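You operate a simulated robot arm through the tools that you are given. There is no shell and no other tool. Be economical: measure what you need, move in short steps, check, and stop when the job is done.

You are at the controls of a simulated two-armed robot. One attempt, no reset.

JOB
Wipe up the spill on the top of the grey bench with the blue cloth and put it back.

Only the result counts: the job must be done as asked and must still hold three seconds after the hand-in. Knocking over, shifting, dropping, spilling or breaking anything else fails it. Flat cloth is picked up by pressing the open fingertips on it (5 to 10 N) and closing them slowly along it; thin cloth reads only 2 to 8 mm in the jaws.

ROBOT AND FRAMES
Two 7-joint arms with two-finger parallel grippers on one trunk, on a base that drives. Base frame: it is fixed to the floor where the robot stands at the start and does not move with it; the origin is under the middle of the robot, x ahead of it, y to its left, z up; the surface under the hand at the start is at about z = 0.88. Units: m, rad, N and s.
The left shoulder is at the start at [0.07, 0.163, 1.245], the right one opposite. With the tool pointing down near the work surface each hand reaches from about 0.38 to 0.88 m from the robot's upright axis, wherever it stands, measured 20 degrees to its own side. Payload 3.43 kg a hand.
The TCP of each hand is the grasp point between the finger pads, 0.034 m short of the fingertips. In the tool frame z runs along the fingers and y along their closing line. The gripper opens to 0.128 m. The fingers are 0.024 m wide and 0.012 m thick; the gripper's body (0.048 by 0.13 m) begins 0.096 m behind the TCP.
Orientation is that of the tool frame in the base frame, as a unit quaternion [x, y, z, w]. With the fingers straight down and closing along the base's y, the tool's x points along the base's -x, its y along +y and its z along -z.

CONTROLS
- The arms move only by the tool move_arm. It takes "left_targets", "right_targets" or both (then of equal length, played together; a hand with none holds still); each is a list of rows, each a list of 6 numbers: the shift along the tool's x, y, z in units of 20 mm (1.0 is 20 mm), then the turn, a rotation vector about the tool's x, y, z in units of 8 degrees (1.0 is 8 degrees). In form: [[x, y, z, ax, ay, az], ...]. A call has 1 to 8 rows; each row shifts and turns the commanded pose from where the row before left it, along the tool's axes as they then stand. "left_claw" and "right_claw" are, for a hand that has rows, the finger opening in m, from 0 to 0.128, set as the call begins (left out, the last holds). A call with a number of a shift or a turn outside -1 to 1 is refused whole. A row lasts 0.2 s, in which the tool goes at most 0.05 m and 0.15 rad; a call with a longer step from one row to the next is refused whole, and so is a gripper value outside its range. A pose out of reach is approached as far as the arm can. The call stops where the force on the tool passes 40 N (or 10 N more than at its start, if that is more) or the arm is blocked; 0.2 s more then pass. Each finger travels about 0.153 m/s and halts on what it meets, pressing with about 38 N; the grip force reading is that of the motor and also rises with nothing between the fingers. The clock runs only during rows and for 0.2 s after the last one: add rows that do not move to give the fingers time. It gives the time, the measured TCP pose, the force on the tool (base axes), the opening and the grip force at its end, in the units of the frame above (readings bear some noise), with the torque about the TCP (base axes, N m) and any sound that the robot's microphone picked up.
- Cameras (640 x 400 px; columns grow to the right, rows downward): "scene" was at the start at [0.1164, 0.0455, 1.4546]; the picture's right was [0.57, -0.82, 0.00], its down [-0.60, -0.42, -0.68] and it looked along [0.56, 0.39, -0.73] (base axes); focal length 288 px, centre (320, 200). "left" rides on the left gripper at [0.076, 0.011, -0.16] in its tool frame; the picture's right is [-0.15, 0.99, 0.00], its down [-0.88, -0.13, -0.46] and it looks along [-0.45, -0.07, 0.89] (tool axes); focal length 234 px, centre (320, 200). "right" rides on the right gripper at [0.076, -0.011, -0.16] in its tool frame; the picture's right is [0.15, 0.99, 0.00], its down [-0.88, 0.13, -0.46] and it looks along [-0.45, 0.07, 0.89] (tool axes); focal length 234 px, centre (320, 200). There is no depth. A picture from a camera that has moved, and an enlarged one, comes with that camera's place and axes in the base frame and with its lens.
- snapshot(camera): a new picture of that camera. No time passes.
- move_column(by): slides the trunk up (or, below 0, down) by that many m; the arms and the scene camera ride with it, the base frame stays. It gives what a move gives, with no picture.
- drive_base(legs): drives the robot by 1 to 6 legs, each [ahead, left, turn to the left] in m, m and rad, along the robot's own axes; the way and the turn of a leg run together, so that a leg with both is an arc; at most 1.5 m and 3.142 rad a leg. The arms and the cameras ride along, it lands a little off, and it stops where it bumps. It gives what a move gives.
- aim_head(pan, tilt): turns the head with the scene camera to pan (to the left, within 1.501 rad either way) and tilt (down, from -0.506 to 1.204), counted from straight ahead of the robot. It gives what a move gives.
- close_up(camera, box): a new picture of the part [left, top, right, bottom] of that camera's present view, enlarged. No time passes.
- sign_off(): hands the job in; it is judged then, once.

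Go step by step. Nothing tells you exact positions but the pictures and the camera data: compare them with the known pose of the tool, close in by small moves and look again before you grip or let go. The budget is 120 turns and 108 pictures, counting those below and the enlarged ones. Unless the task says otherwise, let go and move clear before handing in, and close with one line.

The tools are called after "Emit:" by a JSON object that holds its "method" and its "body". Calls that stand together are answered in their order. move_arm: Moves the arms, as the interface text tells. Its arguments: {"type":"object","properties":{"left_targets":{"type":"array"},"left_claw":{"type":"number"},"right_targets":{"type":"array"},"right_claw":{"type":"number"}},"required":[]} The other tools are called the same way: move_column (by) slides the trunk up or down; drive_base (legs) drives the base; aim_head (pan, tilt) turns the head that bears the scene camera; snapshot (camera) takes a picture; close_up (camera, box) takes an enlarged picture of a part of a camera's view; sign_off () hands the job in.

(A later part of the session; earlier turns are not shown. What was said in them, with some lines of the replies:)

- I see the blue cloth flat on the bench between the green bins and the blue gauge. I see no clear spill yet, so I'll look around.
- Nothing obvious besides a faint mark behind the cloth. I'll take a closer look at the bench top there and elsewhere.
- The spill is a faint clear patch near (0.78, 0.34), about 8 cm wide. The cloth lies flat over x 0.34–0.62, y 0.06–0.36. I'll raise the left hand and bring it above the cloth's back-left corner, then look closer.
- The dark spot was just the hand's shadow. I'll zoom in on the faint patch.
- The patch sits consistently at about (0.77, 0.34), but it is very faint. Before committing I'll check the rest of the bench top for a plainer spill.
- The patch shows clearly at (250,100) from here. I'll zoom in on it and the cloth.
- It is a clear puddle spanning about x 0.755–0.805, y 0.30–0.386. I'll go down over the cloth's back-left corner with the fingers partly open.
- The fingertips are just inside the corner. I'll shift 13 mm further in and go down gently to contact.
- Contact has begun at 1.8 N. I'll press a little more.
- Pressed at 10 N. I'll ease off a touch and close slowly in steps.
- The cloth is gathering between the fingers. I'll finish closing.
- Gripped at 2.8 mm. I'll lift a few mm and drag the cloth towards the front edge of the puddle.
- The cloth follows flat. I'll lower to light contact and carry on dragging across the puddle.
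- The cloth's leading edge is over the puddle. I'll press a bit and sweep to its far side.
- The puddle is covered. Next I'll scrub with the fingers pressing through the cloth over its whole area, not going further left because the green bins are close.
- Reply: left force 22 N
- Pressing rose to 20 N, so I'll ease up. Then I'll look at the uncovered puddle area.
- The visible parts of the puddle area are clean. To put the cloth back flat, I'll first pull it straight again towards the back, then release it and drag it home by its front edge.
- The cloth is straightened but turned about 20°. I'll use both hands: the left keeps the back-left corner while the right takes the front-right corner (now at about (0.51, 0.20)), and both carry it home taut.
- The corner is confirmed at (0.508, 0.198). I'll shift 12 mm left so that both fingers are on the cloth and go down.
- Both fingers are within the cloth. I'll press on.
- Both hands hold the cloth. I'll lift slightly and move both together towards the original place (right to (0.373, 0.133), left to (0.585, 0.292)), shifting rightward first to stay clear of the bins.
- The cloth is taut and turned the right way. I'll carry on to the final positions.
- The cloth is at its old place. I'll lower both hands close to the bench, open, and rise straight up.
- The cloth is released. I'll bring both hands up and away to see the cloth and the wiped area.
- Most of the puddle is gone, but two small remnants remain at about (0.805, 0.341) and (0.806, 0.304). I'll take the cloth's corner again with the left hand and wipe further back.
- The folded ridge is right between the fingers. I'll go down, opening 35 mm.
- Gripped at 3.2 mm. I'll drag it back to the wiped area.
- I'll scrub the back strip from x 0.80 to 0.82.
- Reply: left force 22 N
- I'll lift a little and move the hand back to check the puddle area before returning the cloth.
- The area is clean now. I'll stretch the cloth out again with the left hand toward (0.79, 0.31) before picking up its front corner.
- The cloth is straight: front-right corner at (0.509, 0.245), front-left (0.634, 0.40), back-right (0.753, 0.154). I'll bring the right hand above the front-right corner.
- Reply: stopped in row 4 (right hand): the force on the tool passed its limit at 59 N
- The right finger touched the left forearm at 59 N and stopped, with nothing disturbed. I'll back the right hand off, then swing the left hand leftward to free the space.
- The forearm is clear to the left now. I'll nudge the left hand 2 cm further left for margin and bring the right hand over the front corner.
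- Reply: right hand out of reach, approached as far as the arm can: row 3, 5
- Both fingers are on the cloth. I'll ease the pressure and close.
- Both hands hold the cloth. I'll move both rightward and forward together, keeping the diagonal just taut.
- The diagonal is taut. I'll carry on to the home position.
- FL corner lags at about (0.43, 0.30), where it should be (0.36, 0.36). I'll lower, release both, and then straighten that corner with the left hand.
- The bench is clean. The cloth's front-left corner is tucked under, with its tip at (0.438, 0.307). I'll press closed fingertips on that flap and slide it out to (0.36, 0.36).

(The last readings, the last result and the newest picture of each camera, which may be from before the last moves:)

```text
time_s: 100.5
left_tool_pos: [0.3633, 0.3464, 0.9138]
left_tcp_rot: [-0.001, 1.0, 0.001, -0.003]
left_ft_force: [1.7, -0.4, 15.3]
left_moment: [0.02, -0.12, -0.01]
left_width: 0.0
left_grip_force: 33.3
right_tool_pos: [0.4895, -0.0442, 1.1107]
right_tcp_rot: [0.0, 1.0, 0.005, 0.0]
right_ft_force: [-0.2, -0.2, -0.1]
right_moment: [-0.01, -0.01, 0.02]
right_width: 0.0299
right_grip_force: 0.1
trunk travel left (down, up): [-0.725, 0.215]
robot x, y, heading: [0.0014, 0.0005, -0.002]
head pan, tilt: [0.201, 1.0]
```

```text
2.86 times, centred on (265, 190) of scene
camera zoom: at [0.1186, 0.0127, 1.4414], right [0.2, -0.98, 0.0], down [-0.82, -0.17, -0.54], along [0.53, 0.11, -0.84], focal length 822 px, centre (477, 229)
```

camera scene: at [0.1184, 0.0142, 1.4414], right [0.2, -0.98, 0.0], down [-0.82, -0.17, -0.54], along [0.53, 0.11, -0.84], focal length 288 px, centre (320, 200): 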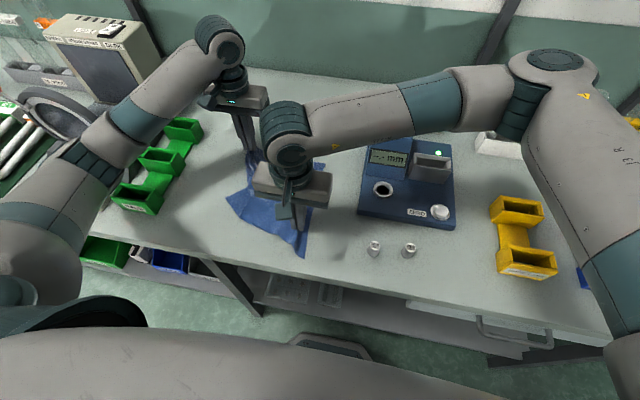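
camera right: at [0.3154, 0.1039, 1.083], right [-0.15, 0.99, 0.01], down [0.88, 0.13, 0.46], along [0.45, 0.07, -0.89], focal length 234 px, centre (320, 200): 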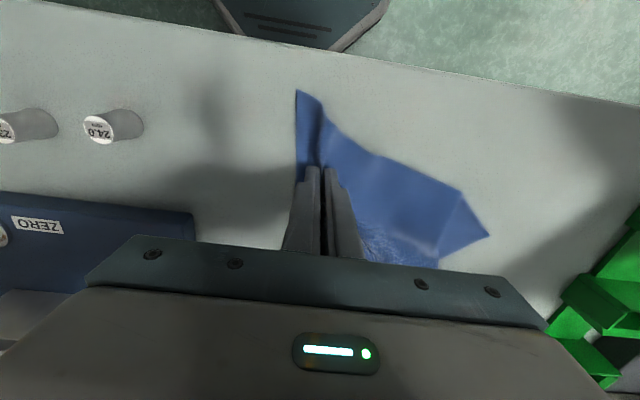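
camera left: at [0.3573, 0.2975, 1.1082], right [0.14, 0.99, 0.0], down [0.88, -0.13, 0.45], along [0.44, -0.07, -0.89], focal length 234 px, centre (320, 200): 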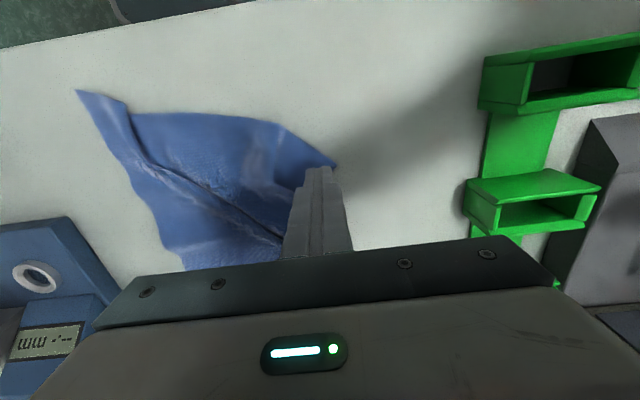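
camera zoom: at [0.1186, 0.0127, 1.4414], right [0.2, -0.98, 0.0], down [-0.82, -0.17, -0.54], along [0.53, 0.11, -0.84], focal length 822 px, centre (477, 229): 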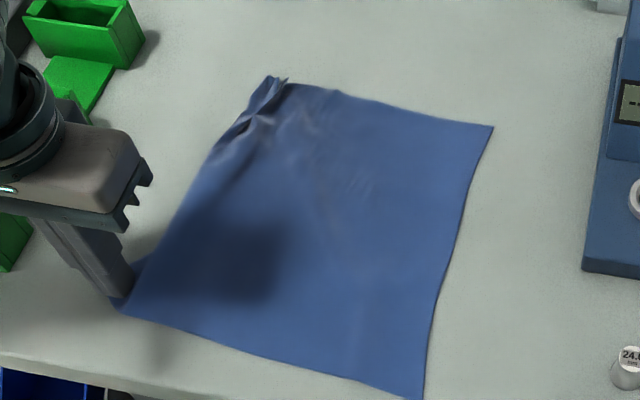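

The cloth is now flat again, about 1.7 cm too near overall, with the back-left corner 4 cm short. I'll lift and nudge that corner outward the same way.

Emit:
{"method": "move_arm", "body": {"left_targets": [[0, 0, -0.3, 0, 0, 0], [0, 0, -1, 0, 0, 0], [0, 0, -1, 0, 0, 0], [0, 0, -1, 0, 0, 0], [-1, -0.3, -1, 0, 0, 0], [-1, -0.3, 0, 0, 0, 0], [-1, -0.3, 0, 0, 0, 0], [-1, -0.3, 0, 0, 0, 0]]}}

Emit:
{"method": "move_arm", "body": {"left_targets": [[-1, -0.3, 0, 0, 0, 0], [-1, -0.3, 0, 0, 0, 0], [-1, -0.3, 0, 0, 0, 0], [-1, -0.3, 0, 0, 0, 0], [-1, -0.3, 0, 0, 0, 0], [-1, -0.2, 0, 0, 0, 0], [-0.6, 0, 0, 0, 0, 0], [0, 0, 0, 0, 0, 0]]}}

Emit:
{"method": "snapshot", "body": {"camera": "left"}}

Emit:
{"method": "close_up", "body": {"camera": "scene", "box": [170, 120, 360, 260]}}

```text
time_s: 102.3
left_tool_pos: [0.4463, 0.3209, 1.0005]
left_tcp_rot: [-0.001, 1.0, 0.0, -0.004]
left_ft_force: [0.4, 0.2, -0.2]
left_moment: [-0.01, -0.03, -0.01]
left_width: 0.0
left_grip_force: 32.8
right_tool_pos: [0.4896, -0.0443, 1.1103]
right_tcp_rot: [0.0, 1.0, 0.004, -0.001]
right_ft_force: [0.4, -0.8, -0.2]
right_moment: [-0.02, -0.01, -0.06]
right_width: 0.0301
right_grip_force: 0.0
trunk travel left (down, up): [-0.725, 0.215]
robot x, y, heading: [0.002, -0.0013, -0.0]
head pan, tilt: [0.201, 1.0]
```

```text
time_s: 104.1
left_tool_pos: [0.5765, 0.2909, 0.9995]
left_tcp_rot: [0.0, 1.0, 0.0, -0.004]
left_ft_force: [-0.2, -0.2, -0.7]
left_moment: [-0.02, 0.02, -0.01]
left_width: 0.0002
left_grip_force: 32.8
right_tool_pos: [0.4888, -0.0436, 1.1099]
right_tcp_rot: [0.0, 1.0, 0.004, 0.0]
right_ft_force: [0.0, -0.2, -0.1]
right_moment: [-0.02, 0.04, 0.0]
right_width: 0.03
right_grip_force: 0.1
trunk travel left (down, up): [-0.725, 0.215]
robot x, y, heading: [0.0005, -0.0017, 0.001]
head pan, tilt: [0.201, 1.0]
```

```text
27 pictures are left
camera left: at [0.5031, 0.3004, 1.1597], right [0.14, 0.99, 0.0], down [0.88, -0.13, 0.45], along [0.45, -0.07, -0.89], focal length 234 px, centre (320, 200)
```

left: 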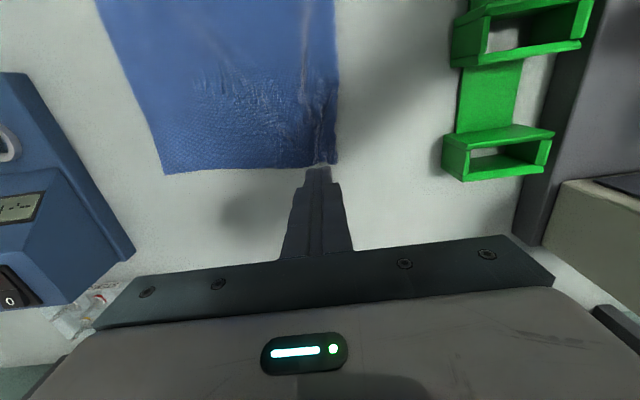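

```text
2.86 times, centred on (265, 190) of scene
camera zoom: at [0.119, 0.014, 1.4413], right [0.2, -0.98, 0.0], down [-0.82, -0.17, -0.54], along [0.53, 0.11, -0.84], focal length 822 px, centre (477, 229)
```

zoom: 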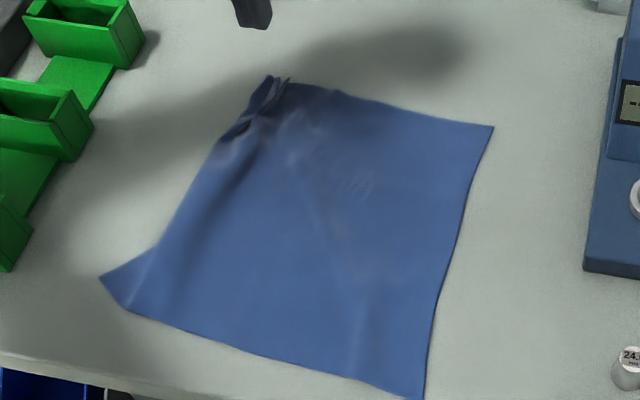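

Emit:
{"method": "move_arm", "body": {"left_targets": [[-0.4, 0.15, 0.9, 0, 0, 0], [0, 0, 1, 0, 0, 0], [0, 0, 1, 0, 0, 0], [0, 0, 0.9, 0, 0, 0], [0, 0, 0.35, 0, 0, 0], [0, 0, 0.05, 0, 0, 0], [0, 0, 0, 0, 0, 0]]}}

```text
time_s: 105.7
left_tool_pos: [0.5839, 0.2947, 0.9169]
left_tcp_rot: [-0.001, 1.0, 0.0, -0.002]
left_ft_force: [0.7, 1.5, 11.6]
left_moment: [-0.01, -0.03, -0.07]
left_width: 0.0
left_grip_force: 33.2
right_tool_pos: [0.4875, -0.044, 1.1112]
right_tcp_rot: [0.001, 1.0, 0.003, 0.0]
right_ft_force: [-0.2, -1.0, 0.2]
right_moment: [0.02, 0.0, 0.01]
right_width: 0.0301
right_grip_force: 0.1
trunk travel left (down, up): [-0.725, 0.215]
robot x, y, heading: [-0.0018, 0.002, 0.003]
head pan, tilt: [0.201, 1.0]
```

Emit:
{"method": "move_arm", "body": {"left_targets": [[-0.4, 0.5, 0, 0, 0, 0], [-0.4, 0.5, 0, 0, 0, 0], [-0.4, 0.5, 0, 0, 0, 0], [-0.4, 0.3, 0, 0, 0, 0], [0, 0, 0, 0, 0, 0]]}}

Emit:
{"method": "move_arm", "body": {"left_targets": [[0, 0, -0.3, 0, 0, 0], [0, 0, -1, 0, 0, 0], [0, 0, -1, 0, 0, 0], [0, 0, -1, 0, 0, 0], [0, 0, -1, 0, 0, 0], [0, 0, -1, 0, 0, 0], [0, 0, -1, 0, 0, 0], [0, 0, -1, 0, 0, 0]]}}

Emit:
{"method": "close_up", "body": {"camera": "scene", "box": [170, 120, 360, 260]}}

```text
time_s: 106.9
left_tool_pos: [0.6154, 0.3293, 0.9165]
left_tcp_rot: [-0.002, 1.0, 0.001, -0.002]
left_ft_force: [-4.0, -1.9, 9.4]
left_moment: [-0.09, 0.1, 0.02]
left_width: 0.0
left_grip_force: 33.4
right_tool_pos: [0.4887, -0.0438, 1.111]
right_tcp_rot: [0.0, 1.0, 0.005, -0.001]
right_ft_force: [0.2, -0.1, -0.1]
right_moment: [0.02, -0.02, 0.0]
right_width: 0.0302
right_grip_force: 0.1
trunk travel left (down, up): [-0.725, 0.215]
robot x, y, heading: [0.0002, -0.0003, -0.001]
head pan, tilt: [0.201, 1.0]
```

```text
time_s: 108.7
left_tool_pos: [0.6159, 0.3301, 1.0616]
left_tcp_rot: [-0.002, 1.0, 0.0, -0.003]
left_ft_force: [0.2, -0.3, -0.7]
left_moment: [-0.01, 0.03, 0.02]
left_width: 0.0
left_grip_force: 32.8
right_tool_pos: [0.4887, -0.0437, 1.1109]
right_tcp_rot: [0.0, 1.0, 0.004, 0.001]
right_ft_force: [-0.8, -0.5, 0.4]
right_moment: [-0.03, 0.01, 0.01]
right_width: 0.0301
right_grip_force: 0.1
trunk travel left (down, up): [-0.725, 0.215]
robot x, y, heading: [0.0022, -0.0002, 0.0]
head pan, tilt: [0.201, 1.0]
```

```text
2.86 times, centred on (265, 190) of scene
camera zoom: at [0.1188, 0.0136, 1.4413], right [0.2, -0.98, 0.0], down [-0.82, -0.17, -0.54], along [0.53, 0.11, -0.84], focal length 822 px, centre (477, 229)
```

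zoom: 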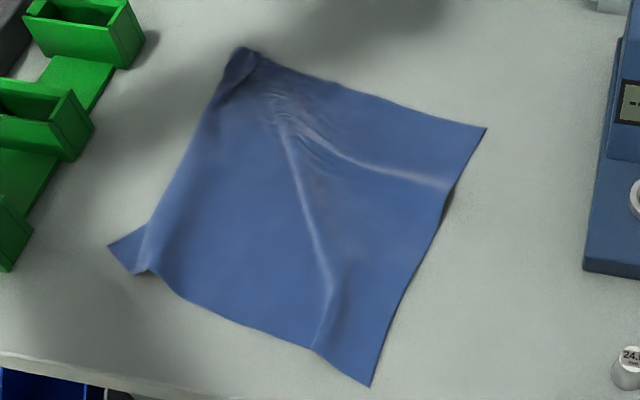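

Nearly home; the front-right corner sits 5 cm too far left. I'll nudge it with the right hand's closed fingertips.

Emit:
{"method": "move_arm", "body": {"right_targets": [[0.67, 0.945, 0, 0, 0, 0], [0.67, 0.945, 0, 0, 0, 0], [0.67, 0.945, 0, 0, 0, 0], [0.67, 0.945, 0, 0, 0, 0], [0.67, 0.945, 0, 0, 0, 0], [0.67, 0.945, 0, 0, 0, 0], [0.67, 0.945, 0, 0, 0, 0], [0.67, 0.945, 0, 0, 0, 0]], "right_claw": 0.0}}

Emit:
{"method": "move_arm", "body": {"right_targets": [[0.67, 0.945, 0, 0, 0, 0], [0.67, 0.945, 0, 0, 0, 0], [0, 0, 1, 0, 0, 0], [0, 0, 1, 0, 0, 0], [0, 0, 1, 0, 0, 0], [0, 0, 1, 0, 0, 0], [0, 0, 1, 0, 0, 0], [0, 0, 1, 0, 0, 0]]}}

Emit:
{"method": "snapshot", "body": {"camera": "right"}}

```text
time_s: 110.5
left_tool_pos: [0.6182, 0.3303, 1.0609]
left_tcp_rot: [-0.001, 1.0, -0.001, -0.004]
left_ft_force: [-0.4, 0.8, 0.0]
left_moment: [-0.01, -0.01, -0.01]
left_width: 0.0003
left_grip_force: 32.8
right_tool_pos: [0.3822, 0.1089, 1.1108]
right_tcp_rot: [0.001, 1.0, 0.003, 0.0]
right_ft_force: [0.3, -0.3, 1.6]
right_moment: [-0.05, -0.04, 0.0]
right_width: 0.0001
right_grip_force: 33.1
trunk travel left (down, up): [-0.725, 0.215]
robot x, y, heading: [-0.0012, -0.002, 0.001]
head pan, tilt: [0.201, 1.0]
```

```text
time_s: 112.3
left_tool_pos: [0.6169, 0.3284, 1.0613]
left_tcp_rot: [0.0, 1.0, 0.0, -0.004]
left_ft_force: [0.4, 0.3, 0.7]
left_moment: [0.0, -0.03, 0.04]
left_width: 0.0
left_grip_force: 32.9
right_tool_pos: [0.3566, 0.147, 0.9922]
right_tcp_rot: [0.0, 1.0, 0.003, -0.001]
right_ft_force: [1.2, 0.4, 0.1]
right_moment: [0.01, -0.01, 0.0]
right_width: 0.0
right_grip_force: 32.6
trunk travel left (down, up): [-0.725, 0.215]
robot x, y, heading: [0.0021, 0.0006, -0.001]
head pan, tilt: [0.201, 1.0]
```

```text
24 pictures are left
camera right: at [0.2823, 0.1342, 1.1515], right [-0.15, 0.99, 0.01], down [0.88, 0.13, 0.46], along [0.45, 0.07, -0.89], focal length 234 px, centre (320, 200)
```

right: 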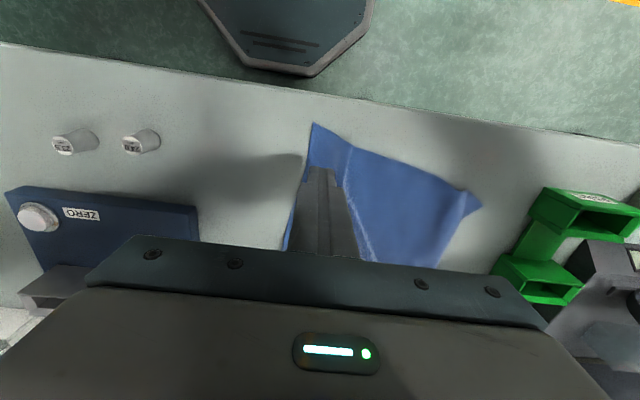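

Emit:
{"method": "move_arm", "body": {"right_targets": [[0, 0, 1, 0, 0, 0], [0, 0, 1, 0, 0, 0], [0, 0, 1, 0, 0, 0], [0, 0, 0.6, 0, 0, 0], [0, 0, 0.25, 0, 0, 0], [0, 0, 0, 0, 0, 0]]}}

```text
time_s: 113.7
left_tool_pos: [0.6179, 0.3289, 1.0615]
left_tcp_rot: [-0.002, 1.0, 0.0, -0.003]
left_ft_force: [-0.4, 0.5, -0.4]
left_moment: [0.0, -0.02, 0.01]
left_width: 0.0
left_grip_force: 33.3
right_tool_pos: [0.3562, 0.1461, 0.9152]
right_tcp_rot: [0.0, 1.0, 0.003, 0.0]
right_ft_force: [0.3, 0.4, 0.4]
right_moment: [0.02, 0.0, -0.01]
right_width: 0.0
right_grip_force: 33.3
trunk travel left (down, up): [-0.725, 0.215]
robot x, y, heading: [0.0015, -0.0016, 0.0]
head pan, tilt: [0.201, 1.0]
```

Emit:
{"method": "move_arm", "body": {"right_targets": [[0, 0, 0.1, 0, 0, 0], [-0.12, -0.5, 0, 0, 0, 0], [-0.12, -0.5, 0, 0, 0, 0], [-0.12, -0.5, 0, 0, 0, 0], [-0.12, -0.5, 0, 0, 0, 0], [-0.12, -0.5, 0, 0, 0, 0], [0, 0, 0, 0, 0, 0]]}}

Emit:
{"method": "move_arm", "body": {"right_targets": [[0, 0, -0.3, 0, 0, 0], [0, 0, -1, 0, 0, 0], [0, 0, -1, 0, 0, 0], [0, 0, -1, 0, 0, 0], [0, 0, -1, 0, 0, 0], [0, 0, -1, 0, 0, 0], [0, 0, -1, 0, 0, 0], [0, 0, -1, 0, 0, 0]], "left_targets": [[0, 0, -1, 0, 0, 0], [0, 0, -1, 0, 0, 0], [1, 0.6, 0, 0, 0, 0], [1, 0.6, 0, 0, 0, 0], [1, 0.6, 0, 0, 0, 0], [1, 0.6, 0, 0, 0, 0], [1, 0.6, 0, 0, 0, 0], [1, 0.6, 0, 0, 0, 0]]}}

Emit:
{"method": "move_arm", "body": {"right_targets": [[-1, -1, -1, 0, 0, 0], [-1, -1, 0, 0, 0, 0], [-1, -1, 0, 0, 0, 0], [-1, -1, 0, 0, 0, 0], [-1, -1, 0, 0, 0, 0], [0, -1, 0, 0, 0, 0], [0, -1, 0, 0, 0, 0], [0, 0, 0, 0, 0, 0]]}}

Emit:
{"method": "snapshot", "body": {"camera": "scene"}}

Emit:
{"method": "close_up", "body": {"camera": "scene", "box": [170, 120, 360, 260]}}

Emit:
{"method": "close_up", "body": {"camera": "scene", "box": [210, 70, 300, 130]}}

```text
time_s: 115.0
left_tool_pos: [0.6169, 0.3293, 1.0619]
left_tcp_rot: [-0.002, 1.0, 0.001, -0.003]
left_ft_force: [0.2, 0.0, 0.2]
left_moment: [0.01, 0.0, -0.03]
left_width: 0.0
left_grip_force: 33.1
right_tool_pos: [0.3657, 0.1084, 0.9158]
right_tcp_rot: [-0.001, 1.0, 0.008, 0.001]
right_ft_force: [-3.7, 1.4, 18.3]
right_moment: [-0.07, 0.18, -0.03]
right_width: 0.0
right_grip_force: 33.1
trunk travel left (down, up): [-0.725, 0.215]
robot x, y, heading: [-0.001, -0.0007, -0.003]
head pan, tilt: [0.201, 1.0]
stopped in row 6 (right hand): the force on the tool passed its limit at 41 N (the readings are from after the stop); the commanded pose is now the measured one
```

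```text
time_s: 116.8
left_tool_pos: [0.4973, 0.4035, 1.1029]
left_tcp_rot: [0.0, 1.0, -0.001, -0.003]
left_ft_force: [-0.5, 0.2, 0.7]
left_moment: [-0.06, -0.01, 0.0]
left_width: 0.0
left_grip_force: 32.9
right_tool_pos: [0.3656, 0.1058, 1.0619]
right_tcp_rot: [-0.001, 1.0, 0.005, 0.0]
right_ft_force: [-0.7, -0.1, 0.0]
right_moment: [0.0, 0.02, 0.0]
right_width: 0.0
right_grip_force: 32.9
trunk travel left (down, up): [-0.725, 0.215]
robot x, y, heading: [0.0004, 0.0017, 0.0]
head pan, tilt: [0.201, 1.0]
```

```text
time_s: 118.5
left_tool_pos: [0.4985, 0.4037, 1.1032]
left_tcp_rot: [-0.002, 1.0, 0.001, -0.003]
left_ft_force: [-0.5, 0.0, -0.5]
left_moment: [0.01, 0.0, -0.01]
left_width: 0.0
left_grip_force: 33.1
right_tool_pos: [0.4673, -0.0332, 1.0789]
right_tcp_rot: [0.0, 1.0, 0.006, 0.0]
right_ft_force: [0.4, -0.1, 0.0]
right_moment: [-0.01, 0.0, -0.01]
right_width: 0.0
right_grip_force: 32.8
trunk travel left (down, up): [-0.725, 0.215]
robot x, y, heading: [0.0001, -0.001, -0.002]
head pan, tilt: [0.201, 1.0]
```

```text
23 pictures are left
camera scene: at [0.1194, 0.0149, 1.4413], right [0.2, -0.98, 0.0], down [-0.82, -0.17, -0.54], along [0.53, 0.11, -0.84], focal length 288 px, centre (320, 200)
```

scene: 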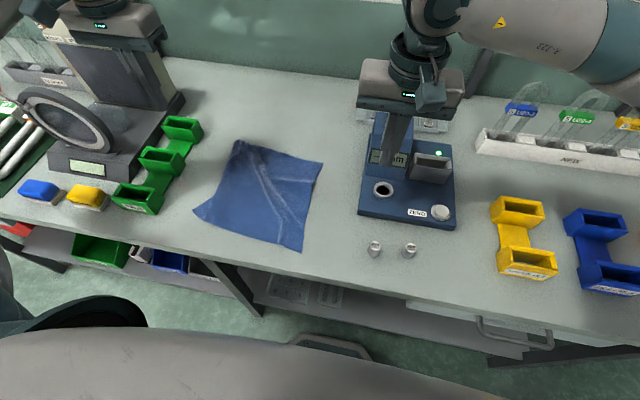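

```text
2.86 times, centred on (265, 190) of scene
camera zoom: at [0.1194, 0.0149, 1.4413], right [0.2, -0.98, 0.0], down [-0.82, -0.17, -0.54], along [0.53, 0.11, -0.84], focal length 822 px, centre (477, 229)
```

zoom: 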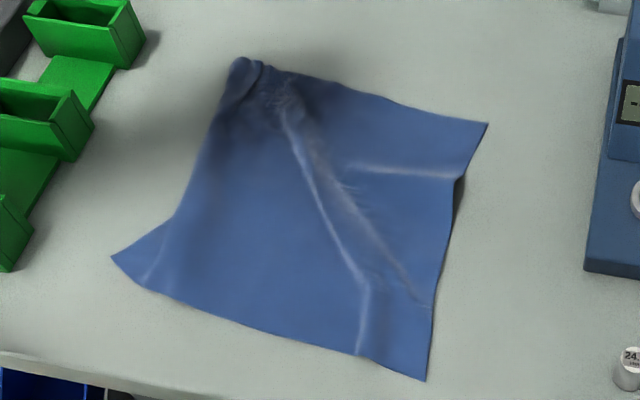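

```text
6.67 times, centred on (255, 100) of scene
camera zoom: at [0.1194, 0.0149, 1.4413], right [0.2, -0.98, 0.0], down [-0.82, -0.17, -0.54], along [0.53, 0.11, -0.84], focal length 1919 px, centre (753, 867)
```

zoom: 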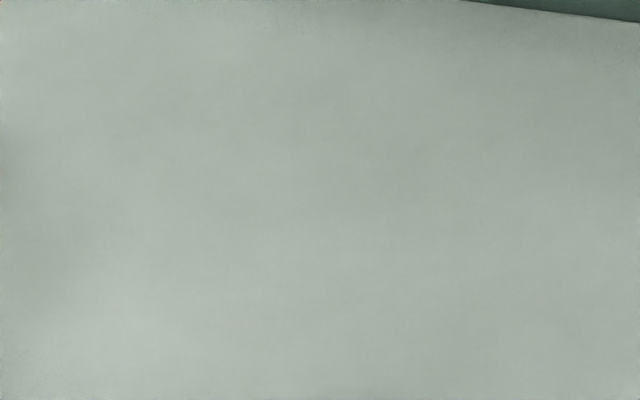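

The spill is gone, the cloth lies spread within about 2 cm of its first place, the hands are clear, and everything else stands as it was. I'm handing in.

Emit:
{"method": "sign_off", "body": {}}

```text
The job is handed in.
```

I wiped up the spill with the blue cloth and put the cloth back, spread out but slightly creased, within about 2 cm of where it started. The last pictures show the bench clean and nothing else out of place.
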